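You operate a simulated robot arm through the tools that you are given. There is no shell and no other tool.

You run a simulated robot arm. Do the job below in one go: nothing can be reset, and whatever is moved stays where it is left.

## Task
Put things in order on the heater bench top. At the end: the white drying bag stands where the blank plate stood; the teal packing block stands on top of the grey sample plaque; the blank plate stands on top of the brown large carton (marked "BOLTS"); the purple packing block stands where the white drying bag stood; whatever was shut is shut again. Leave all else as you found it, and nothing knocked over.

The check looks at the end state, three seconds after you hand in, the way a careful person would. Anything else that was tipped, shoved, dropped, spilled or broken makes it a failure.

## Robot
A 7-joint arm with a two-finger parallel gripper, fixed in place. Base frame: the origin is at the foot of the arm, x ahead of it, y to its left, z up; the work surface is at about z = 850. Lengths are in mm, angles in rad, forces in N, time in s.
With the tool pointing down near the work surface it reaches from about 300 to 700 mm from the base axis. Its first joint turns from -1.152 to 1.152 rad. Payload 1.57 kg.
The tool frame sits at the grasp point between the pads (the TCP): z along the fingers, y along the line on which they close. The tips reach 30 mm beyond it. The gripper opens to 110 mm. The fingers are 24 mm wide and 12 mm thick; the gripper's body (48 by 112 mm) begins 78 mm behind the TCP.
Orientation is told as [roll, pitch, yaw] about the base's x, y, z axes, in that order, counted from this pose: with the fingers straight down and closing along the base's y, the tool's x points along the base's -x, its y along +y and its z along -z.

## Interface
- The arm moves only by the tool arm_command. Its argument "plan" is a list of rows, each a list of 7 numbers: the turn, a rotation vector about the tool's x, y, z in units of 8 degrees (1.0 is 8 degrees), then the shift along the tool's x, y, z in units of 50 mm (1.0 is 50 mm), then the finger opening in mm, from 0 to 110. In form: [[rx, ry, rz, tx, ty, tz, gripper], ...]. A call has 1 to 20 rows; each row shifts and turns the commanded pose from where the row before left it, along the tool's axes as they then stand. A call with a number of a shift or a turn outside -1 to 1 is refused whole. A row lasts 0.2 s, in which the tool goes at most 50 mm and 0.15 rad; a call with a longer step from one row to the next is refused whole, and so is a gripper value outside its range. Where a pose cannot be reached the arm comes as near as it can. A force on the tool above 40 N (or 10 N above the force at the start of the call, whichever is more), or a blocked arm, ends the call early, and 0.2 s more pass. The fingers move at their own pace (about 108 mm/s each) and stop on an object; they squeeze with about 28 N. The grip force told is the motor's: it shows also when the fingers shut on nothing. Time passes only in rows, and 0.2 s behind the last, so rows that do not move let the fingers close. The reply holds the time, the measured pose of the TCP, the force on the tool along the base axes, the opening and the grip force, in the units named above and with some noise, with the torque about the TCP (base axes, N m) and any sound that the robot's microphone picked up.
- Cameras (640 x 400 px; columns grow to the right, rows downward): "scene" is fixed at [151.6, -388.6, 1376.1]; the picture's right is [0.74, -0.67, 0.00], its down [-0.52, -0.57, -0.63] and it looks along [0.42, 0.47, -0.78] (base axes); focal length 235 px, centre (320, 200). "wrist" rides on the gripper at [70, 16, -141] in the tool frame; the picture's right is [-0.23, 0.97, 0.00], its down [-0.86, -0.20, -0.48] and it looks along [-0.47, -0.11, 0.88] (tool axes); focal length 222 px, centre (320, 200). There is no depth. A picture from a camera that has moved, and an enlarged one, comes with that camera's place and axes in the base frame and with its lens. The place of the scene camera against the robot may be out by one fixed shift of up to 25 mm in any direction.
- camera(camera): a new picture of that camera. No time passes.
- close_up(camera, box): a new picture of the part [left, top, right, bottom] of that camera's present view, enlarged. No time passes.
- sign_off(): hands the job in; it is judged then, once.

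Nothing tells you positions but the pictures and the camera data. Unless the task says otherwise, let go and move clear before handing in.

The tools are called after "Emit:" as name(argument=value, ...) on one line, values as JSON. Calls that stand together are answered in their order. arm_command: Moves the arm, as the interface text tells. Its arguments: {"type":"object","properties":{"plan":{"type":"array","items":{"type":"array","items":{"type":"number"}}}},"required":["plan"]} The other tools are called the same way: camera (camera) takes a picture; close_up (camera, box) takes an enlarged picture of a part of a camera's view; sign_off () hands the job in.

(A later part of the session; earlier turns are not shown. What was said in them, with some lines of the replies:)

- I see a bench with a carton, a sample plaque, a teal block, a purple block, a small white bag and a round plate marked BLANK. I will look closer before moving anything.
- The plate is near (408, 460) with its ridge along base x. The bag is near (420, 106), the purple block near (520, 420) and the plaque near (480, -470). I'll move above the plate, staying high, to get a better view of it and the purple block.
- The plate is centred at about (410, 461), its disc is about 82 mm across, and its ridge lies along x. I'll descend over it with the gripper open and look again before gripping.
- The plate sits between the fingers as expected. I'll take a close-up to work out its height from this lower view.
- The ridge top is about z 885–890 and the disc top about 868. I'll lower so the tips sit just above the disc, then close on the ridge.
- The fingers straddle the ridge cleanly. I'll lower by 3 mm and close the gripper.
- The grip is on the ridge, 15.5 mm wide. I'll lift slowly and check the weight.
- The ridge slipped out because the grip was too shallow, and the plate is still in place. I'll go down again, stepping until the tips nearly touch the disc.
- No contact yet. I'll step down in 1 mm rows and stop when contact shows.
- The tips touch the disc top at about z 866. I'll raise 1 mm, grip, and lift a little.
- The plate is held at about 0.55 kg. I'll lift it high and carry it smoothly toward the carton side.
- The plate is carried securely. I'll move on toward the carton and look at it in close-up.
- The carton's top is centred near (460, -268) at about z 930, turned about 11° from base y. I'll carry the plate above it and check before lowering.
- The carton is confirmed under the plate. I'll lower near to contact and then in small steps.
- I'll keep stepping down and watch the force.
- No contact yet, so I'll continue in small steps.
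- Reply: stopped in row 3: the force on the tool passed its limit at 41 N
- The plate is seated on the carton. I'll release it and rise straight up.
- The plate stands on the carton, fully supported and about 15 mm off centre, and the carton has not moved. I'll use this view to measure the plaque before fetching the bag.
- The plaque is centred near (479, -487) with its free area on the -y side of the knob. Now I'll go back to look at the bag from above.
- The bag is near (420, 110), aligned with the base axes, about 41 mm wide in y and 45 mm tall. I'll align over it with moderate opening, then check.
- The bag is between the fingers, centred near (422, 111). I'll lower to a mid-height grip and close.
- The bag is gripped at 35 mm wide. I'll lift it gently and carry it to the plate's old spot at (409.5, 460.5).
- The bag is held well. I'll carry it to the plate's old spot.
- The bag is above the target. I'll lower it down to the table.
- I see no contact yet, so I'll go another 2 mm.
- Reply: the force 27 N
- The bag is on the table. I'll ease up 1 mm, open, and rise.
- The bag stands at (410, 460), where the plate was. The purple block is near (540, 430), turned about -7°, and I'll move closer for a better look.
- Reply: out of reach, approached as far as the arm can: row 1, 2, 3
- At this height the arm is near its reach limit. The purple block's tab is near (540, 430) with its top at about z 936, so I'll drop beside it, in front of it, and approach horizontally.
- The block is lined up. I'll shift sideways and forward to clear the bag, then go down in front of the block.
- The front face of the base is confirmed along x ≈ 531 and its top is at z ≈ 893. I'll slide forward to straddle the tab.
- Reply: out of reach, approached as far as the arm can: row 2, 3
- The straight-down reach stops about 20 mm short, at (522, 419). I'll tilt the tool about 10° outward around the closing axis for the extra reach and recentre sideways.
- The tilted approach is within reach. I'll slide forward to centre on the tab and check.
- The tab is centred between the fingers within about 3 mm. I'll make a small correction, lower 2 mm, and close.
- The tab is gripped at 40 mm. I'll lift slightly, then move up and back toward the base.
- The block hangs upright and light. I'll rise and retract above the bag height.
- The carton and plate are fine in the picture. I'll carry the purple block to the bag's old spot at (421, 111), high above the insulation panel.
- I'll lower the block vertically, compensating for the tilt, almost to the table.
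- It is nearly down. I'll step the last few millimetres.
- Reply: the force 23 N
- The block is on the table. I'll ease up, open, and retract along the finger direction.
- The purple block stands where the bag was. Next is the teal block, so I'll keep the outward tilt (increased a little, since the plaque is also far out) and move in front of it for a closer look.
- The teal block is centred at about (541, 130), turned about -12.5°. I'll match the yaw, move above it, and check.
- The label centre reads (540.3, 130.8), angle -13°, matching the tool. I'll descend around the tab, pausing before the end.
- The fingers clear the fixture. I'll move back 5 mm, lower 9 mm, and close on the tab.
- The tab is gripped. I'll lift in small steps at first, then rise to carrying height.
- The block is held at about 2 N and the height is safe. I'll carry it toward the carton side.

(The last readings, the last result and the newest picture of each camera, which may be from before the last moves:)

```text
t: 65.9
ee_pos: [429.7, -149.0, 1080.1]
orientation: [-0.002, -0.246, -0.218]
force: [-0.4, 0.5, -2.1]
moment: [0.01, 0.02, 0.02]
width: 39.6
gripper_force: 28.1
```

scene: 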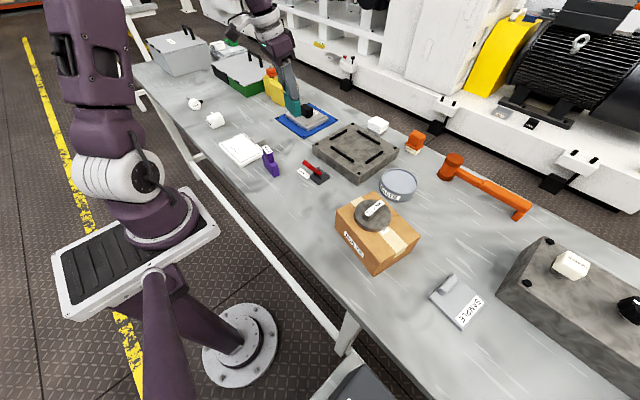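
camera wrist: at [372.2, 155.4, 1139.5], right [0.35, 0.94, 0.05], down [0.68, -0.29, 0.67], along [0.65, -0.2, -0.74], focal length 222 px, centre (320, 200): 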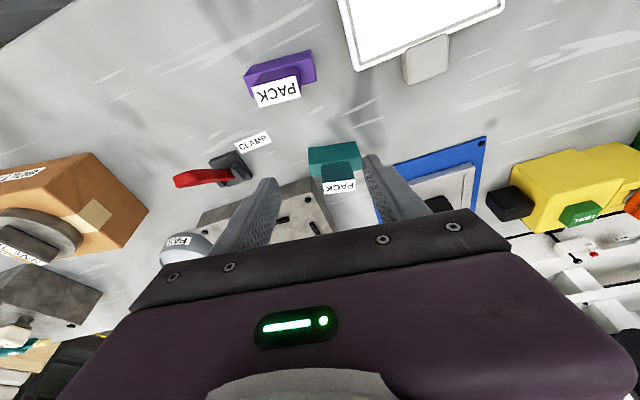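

I'll rise a bit more to clear the plate on the carton, then move past it toward the plaque.

Emit:
arm_command(plan=[[0, 0, 0, -0.097, 0, -0.388, 0], [0, 0, 0, -0.075, -0.3, 0.0188, 0], [0, 0, 0, -0.075, -0.5, 0.0188, 0], [0, 0, 0, -0.075, -0.7, 0.0188, 0], [0, 0, 0, -0.075, -0.7, 0.0188, 0], [0, 0, 0, -0.075, -0.7, 0.0188, 0], [0, 0, 0, -0.075, -0.7, 0.0188, 0], [0, 0, 0, -0.075, -0.7, 0.0188, 0], [0, 0, 0, -0.075, -0.5, 0.0188, 0], [0, 0, 0, -0.075, -0.19, 0.0188, 0], [0, 0, 0, 0, 0, 0, 0]])

Emit:
camera(camera="scene")

Emit:
camera(camera="wrist")

```text
t: 68.3
ee_pos: [410.6, -401.2, 1100.8]
orientation: [-0.003, -0.245, -0.217]
force: [0.2, 0.0, -1.9]
moment: [-0.01, 0.03, 0.02]
width: 39.9
gripper_force: 28.8
```

```text
taken
```

scene: 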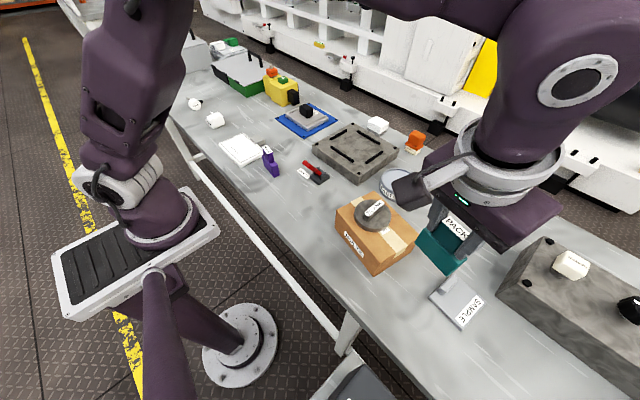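

```text
taken
camera wrist: at [314.3, -363.0, 1221.9], right [0.43, 0.9, 0.05], down [0.65, -0.35, 0.67], along [0.63, -0.25, -0.74], focal length 222 px, centre (320, 200)
```

wrist: 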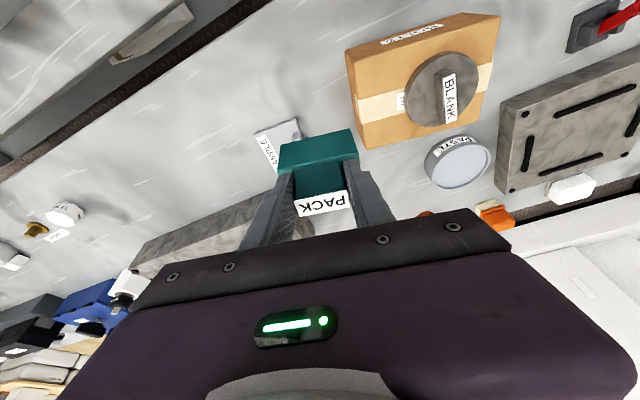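

Everything on the bench is undisturbed. I'll now turn the block about 85° about the vertical so its long side will lie along the plaque.

Emit:
arm_command(plan=[[0.2344, 0, 0.9336, 0, 0, 0, 0], [0.2344, 0, 0.9336, 0, 0, 0, 0], [0.2344, 0, 0.9336, 0, 0, 0, 0], [0.2344, 0, 0.9336, 0, 0, 0, 0], [0.2344, 0, 0.9336, 0, 0, 0, 0], [0.2344, 0, 0.9336, 0, 0, 0, 0], [0.2344, 0, 0.9336, 0, 0, 0, 0], [0.2344, 0, 0.9336, 0, 0, 0, 0], [0.2344, 0, 0.9336, 0, 0, 0, 0], [0.2344, 0, 0.9336, 0, 0, 0, 0], [0.2344, 0, 0.9336, 0, 0, 0, 0], [0, 0, 0, 0, 0, 0, 0]])

Emit:
camera(camera="scene")

Emit:
camera(camera="wrist")

```text
t: 70.9
ee_pos: [410.1, -399.2, 1101.0]
orientation: [0.001, -0.247, -1.698]
force: [0.5, -0.2, -1.7]
moment: [0.02, 0.01, 0.02]
width: 39.8
gripper_force: 27.7
```

```text
taken
```

scene: 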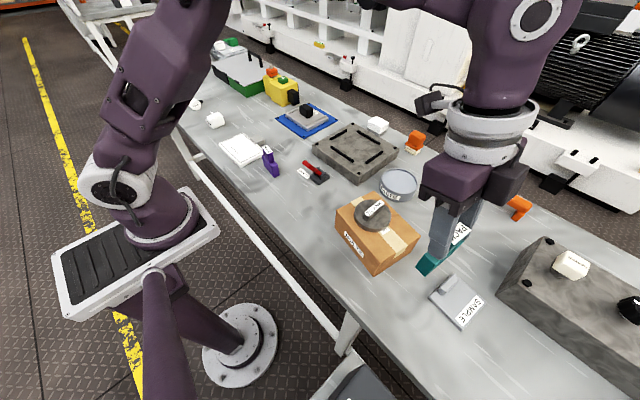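

```text
taken
camera wrist: at [439.2, -301.1, 1222.6], right [0.94, -0.34, 0.06], down [-0.29, -0.68, 0.67], along [-0.19, -0.65, -0.74], focal length 222 px, centre (320, 200)
```

wrist: 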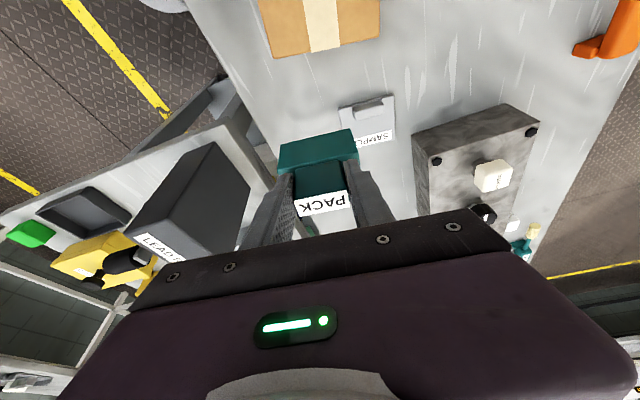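

The turn worked with the block upright. I'll come down toward the plaque while moving outward.

Emit:
arm_command(plan=[[0, 0, 0, -0.032, 0.333, 0.695, 0], [0, 0, 0, -0.032, 0.333, 0.695, 0], [0, 0, 0, -0.032, 0.333, 0.695, 0], [0, 0, 0, 0, 0, 0, 0]])

Emit:
camera(camera="wrist")

Emit:
close_up(camera="scene", box=[380, 200, 540, 340])

Emit:
close_up(camera="wrist", box=[270, 50, 430, 200])

```text
t: 71.9
ee_pos: [458.2, -436.1, 1003.2]
orientation: [0.0, -0.249, -1.699]
force: [-0.5, -0.6, -3.2]
moment: [-0.01, 0.01, 0.0]
width: 39.9
gripper_force: 28.1
```

```text
taken
camera wrist: at [486.9, -337.2, 1123.8], right [0.94, -0.34, 0.06], down [-0.29, -0.68, 0.67], along [-0.19, -0.65, -0.74], focal length 222 px, centre (320, 200)
```

wrist: 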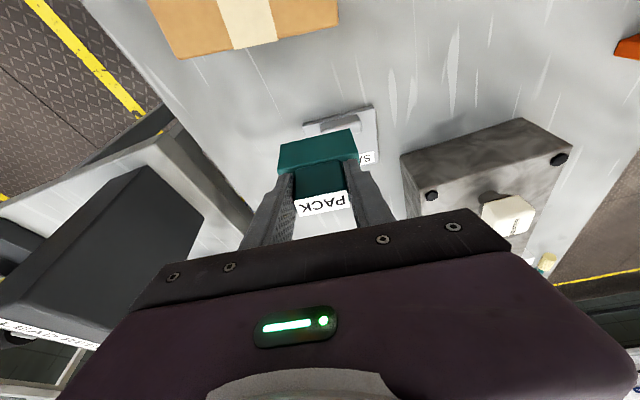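

```text
2.86 times, centred on (460, 270) of scene
camera zoom: at [151.6, -388.6, 1376.1], right [0.74, -0.67, 0.0], down [-0.52, -0.57, -0.63], along [0.42, 0.47, -0.78], focal length 672 px, centre (-80, 0)
```

zoom: 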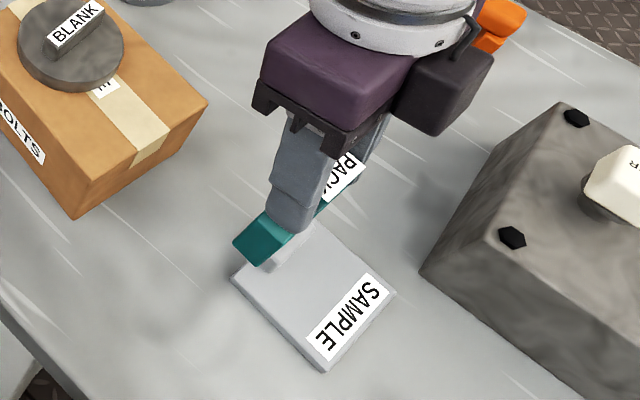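

```text
2.67 times, centred on (350, 125) of wrist
camera zoom: at [486.9, -337.2, 1123.8], right [0.94, -0.34, 0.06], down [-0.29, -0.68, 0.67], along [-0.19, -0.65, -0.74], focal length 592 px, centre (240, 400)
```

zoom: 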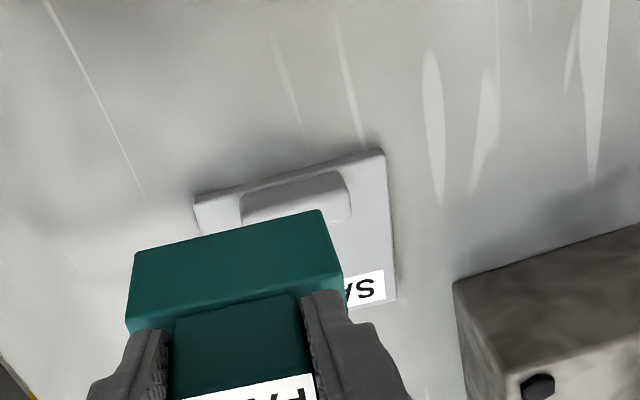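

The plaque is confirmed, centred near (479, -488). I'll move the block over its free area, keeping above the knob.

Emit:
arm_command(plan=[[0, 0, 0, -0.291, 0.464, 0.0737, 0], [0, 0, 0, -0.251, 0, 0.311, 0], [0, 0, 0, -0.24, 0, 0.329, 0], [0, 0, 0, 0, 0, 0, 0]])

Emit:
camera(camera="wrist")

Emit:
close_up(camera="scene", box=[400, 220, 540, 340])

Emit:
close_up(camera="wrist", box=[250, 50, 410, 200])

```text
t: 72.9
ee_pos: [474.1, -485.1, 977.3]
orientation: [-0.004, -0.247, -1.7]
force: [-0.3, 0.5, -2.1]
moment: [0.04, -0.01, -0.02]
width: 39.6
gripper_force: 27.7
```

```text
taken
camera wrist: at [503.4, -386.9, 1097.8], right [0.94, -0.34, 0.05], down [-0.29, -0.68, 0.67], along [-0.19, -0.65, -0.74], focal length 222 px, centre (320, 200)
```

wrist: 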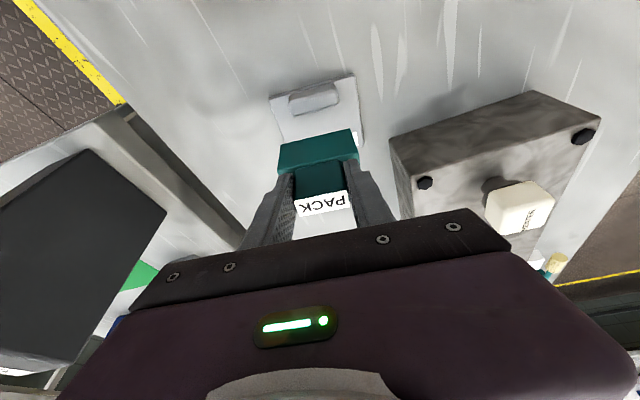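

```text
3.33 times, centred on (470, 280) of scene
camera zoom: at [151.6, -388.6, 1376.1], right [0.74, -0.67, 0.0], down [-0.52, -0.57, -0.63], along [0.42, 0.47, -0.78], focal length 784 px, centre (-180, -67)
```

zoom: 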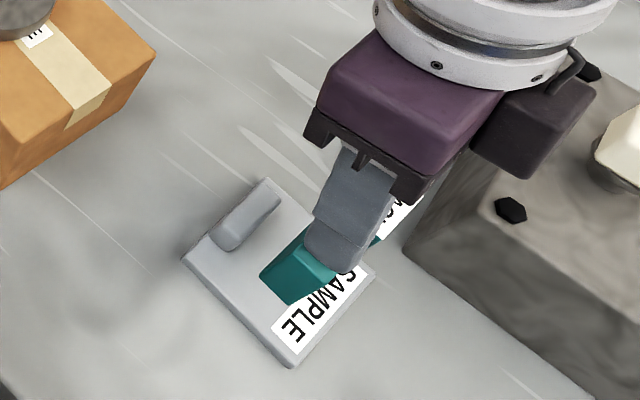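

```text
2.67 times, centred on (330, 125) of wrist
camera zoom: at [503.4, -386.9, 1097.8], right [0.94, -0.34, 0.05], down [-0.29, -0.68, 0.67], along [-0.19, -0.65, -0.74], focal length 592 px, centre (293, 400)
```

zoom: 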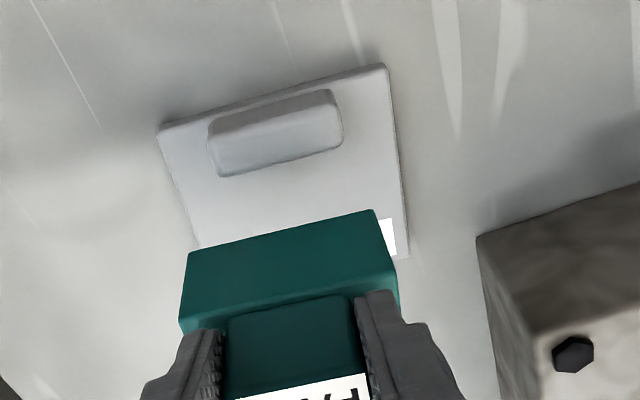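

The block will land with its footprint fully on the plaque and about 18 mm from the knob. I'll lower it, nudging 4 mm toward the centre.

Emit:
arm_command(plan=[[0, 0, 0, 0.064, 0.08, 0.252, 0], [0, 0, 0, 0.059, 0, 0.233, 0], [0, 0, 0, 0.034, 0, 0.136, 0], [0, 0, 0, 0, 0, 0, 0]])

Emit:
close_up(camera="scene", box=[400, 220, 540, 340])

Emit:
close_up(camera="wrist", box=[250, 50, 410, 200])

```text
t: 73.9
ee_pos: [477.1, -487.9, 944.0]
orientation: [0.0, -0.247, -1.698]
force: [0.5, -0.3, -3.0]
moment: [0.0, 0.01, 0.0]
width: 39.8
gripper_force: 27.6
```

```text
3.33 times, centred on (470, 280) of scene
camera zoom: at [151.6, -388.6, 1376.1], right [0.74, -0.67, 0.0], down [-0.52, -0.57, -0.63], along [0.42, 0.47, -0.78], focal length 784 px, centre (-180, -67)
```

zoom: 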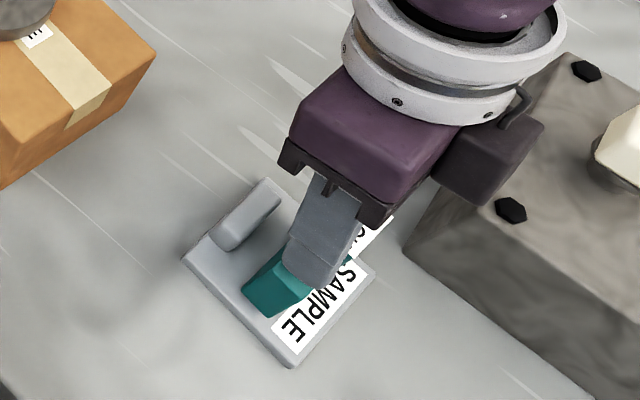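

```text
2.67 times, centred on (330, 125) of wrist
camera zoom: at [506.4, -388.6, 1065.1], right [0.94, -0.34, 0.06], down [-0.29, -0.68, 0.67], along [-0.19, -0.65, -0.74], focal length 592 px, centre (293, 400)
```

zoom: 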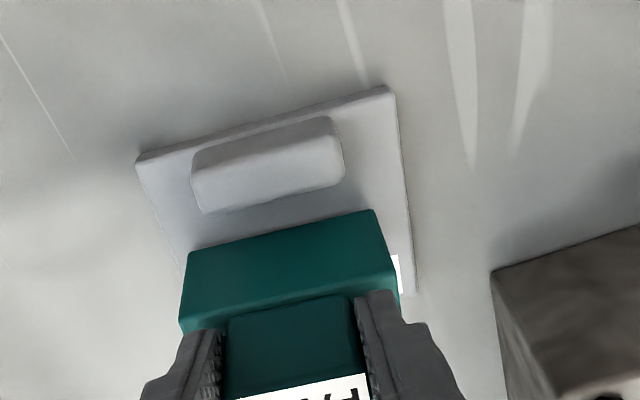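

The block is aligned and close. I'll step down to contact.

Emit:
arm_command(plan=[[0, 0, 0, 0.005, 0.015, 0.0194, 0], [0, 0, 0, 0.005, 0, 0.0194, 0], [0, 0, 0, 0, 0, 0, 0]])

```text
t: 74.7
ee_pos: [476.8, -487.5, 943.3]
orientation: [-0.001, -0.248, -1.697]
force: [-0.5, -0.1, -1.3]
moment: [-0.02, -0.02, -0.03]
width: 39.8
gripper_force: 27.9
```

Emit:
arm_command(plan=[[0, 0, 0, 0.005, 0, 0.0194, 0], [0, 0, 0, 0.005, 0, 0.0194, 0], [0, 0, 0, 0, 0, 0, 0]])

```text
t: 75.5
ee_pos: [478.6, -487.6, 939.9]
orientation: [-0.001, -0.248, -1.696]
force: [-0.7, -0.5, -2.7]
moment: [0.04, 0.03, 0.0]
width: 40.0
gripper_force: 28.0
```

Emit:
arm_command(plan=[[0, 0, 0, 0.005, 0, 0.0194, 0], [0, 0, 0, 0, 0, 0, 0]])

Emit:
close_up(camera="wrist", box=[250, 50, 410, 200])

```text
t: 76.1
ee_pos: [478.2, -487.5, 940.9]
orientation: [0.001, -0.249, -1.697]
force: [0.2, 1.1, 8.0]
moment: [0.07, 0.08, -0.01]
width: 39.8
gripper_force: 28.9
```

```text
2.67 times, centred on (330, 125) of wrist
camera zoom: at [507.2, -388.0, 1060.8], right [0.94, -0.34, 0.06], down [-0.29, -0.68, 0.67], along [-0.19, -0.65, -0.74], focal length 592 px, centre (293, 400)
```

zoom: 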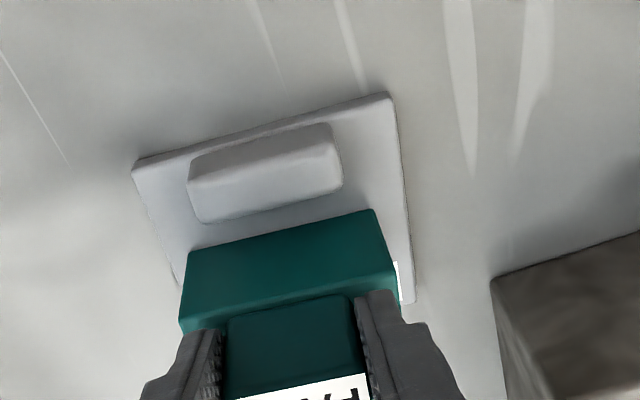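

The block is in contact with the plaque. I'll ease off slightly, open slowly, and retract along the fingers.

Emit:
arm_command(plan=[[0, 0, 0, -0.0025, 0, -0.01, 0], [0, 0, 0, 0, 0, 0, 40], [0, 0, 0, 0, 0, 0, 43], [0, 0, 0, 0, 0, 0, 48], [0, 0, 0, 0, 0, 0, 56], [0, 0, 0, 0, 0, 0, 56], [0, 0, 0, 0, 0, -0.2, 56], [0, 0, 0, 0, 0, -0.5, 56], [0, 0, 0, 0, 0, -0.8, 56], [0, 0, 0, 0, 0, -0.8, 56], [0, 0, 0, 0, 0, 0, 56]])

Emit:
camera(camera="wrist")

Emit:
close_up(camera="scene", box=[400, 220, 540, 340])

```text
t: 78.5
ee_pos: [481.1, -459.1, 1051.5]
orientation: [-0.001, -0.247, -1.697]
force: [0.2, 0.0, -0.1]
moment: [-0.01, -0.02, 0.03]
width: 56.0
gripper_force: 0.1
```

```text
taken
camera wrist: at [509.9, -359.9, 1172.9], right [0.94, -0.34, 0.06], down [-0.29, -0.68, 0.67], along [-0.19, -0.65, -0.74], focal length 222 px, centre (320, 200)
```

wrist: 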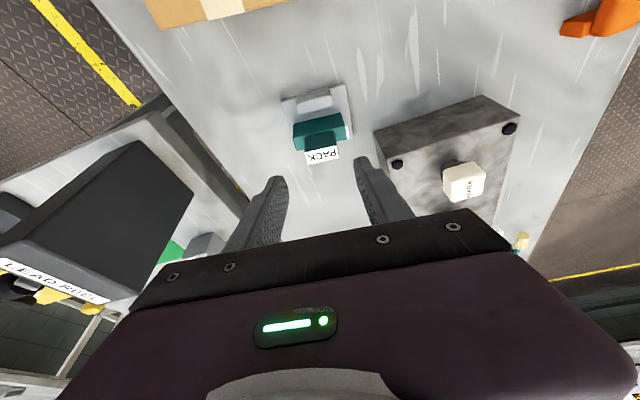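

```text
3.33 times, centred on (470, 280) of scene
camera zoom: at [151.6, -388.5, 1376.1], right [0.74, -0.67, 0.0], down [-0.52, -0.57, -0.63], along [0.42, 0.47, -0.78], focal length 784 px, centre (-180, -67)
```

zoom: 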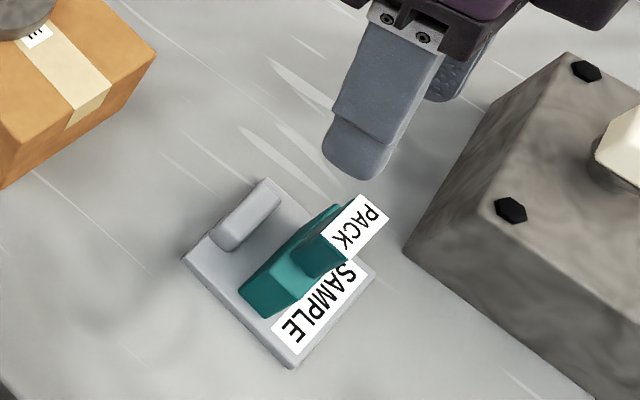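

The teal block stands on the plaque, and the plaque has not moved. I'll back the arm away and inspect the whole bench.

Emit:
arm_command(plan=[[0, 0, 0, 0, 0, -0.8, 56], [0, 0, 0, 0, -0.5, -0.5, 56], [0, 0, 0, 0, -0.8, 0, 56], [0, 0, 0, 0, -0.8, 0, 56], [0, 0, 0, 0, 0, 0, 56]])

Emit:
camera(camera="scene")

Emit:
close_up(camera="scene", box=[180, 60, 340, 190])

Emit:
close_up(camera="scene", box=[320, 160, 500, 340])

```text
t: 79.7
ee_pos: [378.0, -431.2, 1116.7]
orientation: [0.0, -0.248, -1.699]
force: [-0.5, 0.2, -0.4]
moment: [0.0, -0.02, 0.0]
width: 56.0
gripper_force: 0.0
```

```text
taken
```

scene: 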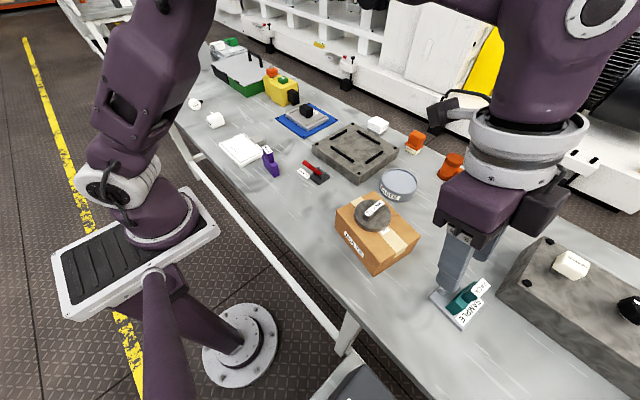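

```text
3.08 times, centred on (260, 125) of scene
camera zoom: at [151.6, -388.6, 1376.1], right [0.74, -0.67, 0.0], down [-0.52, -0.57, -0.63], along [0.42, 0.47, -0.78], focal length 724 px, centre (505, 431)
```

zoom: 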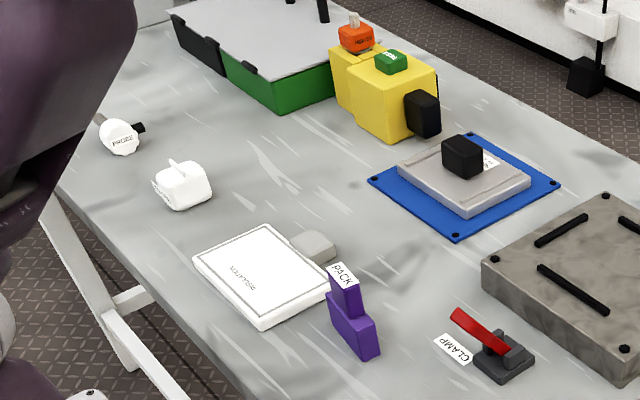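

```text
2.22 times, centred on (410, 250) of scene
camera zoom: at [151.6, -388.6, 1376.1], right [0.74, -0.67, 0.0], down [-0.52, -0.57, -0.63], along [0.42, 0.47, -0.78], focal length 523 px, centre (120, 89)
```

zoom: 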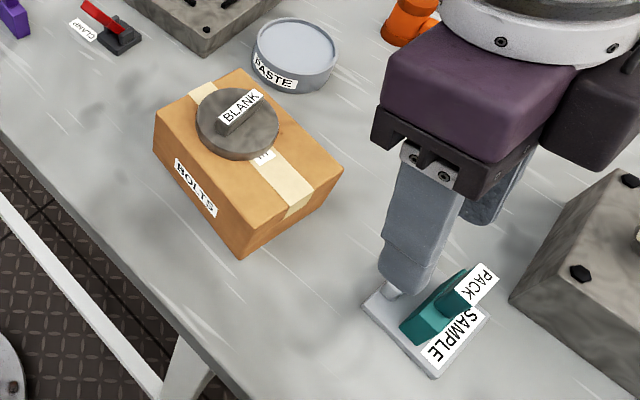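

All four items are in place: the bag is at the plate's old spot, the purple block at the bag's, the plate on the carton and the teal block on the plaque. Nothing had to be opened, nothing else looks moved, and the arm is clear, so I am handing in.

Emit:
sign_off()

```text
The job is handed in.
```

The bench is set as you asked, and I've handed the job in. My last pictures show everything upright and nothing else moved.

- **White drying bag:** it stands where the blank plate stood.
- **Purple packing block:** it stands where the drying bag stood.
- **Blank plate:** it is on top of the carton marked "BOLTS", fully supported. It shifted about 15 mm off centre when I let go, and I left it there.
- **Teal packing block:** it is on top of the sample plaque, beside the knob. I turned it about 85° so its whole base fits on the plaque.

The plate slipped out of the gripper on the first try, before it left the bench, and stayed in place. I re-gripped it deeper and it held. I never needed to open anything, so nothing had to be shut again. The gripper is empty and the arm is clear of the bench.
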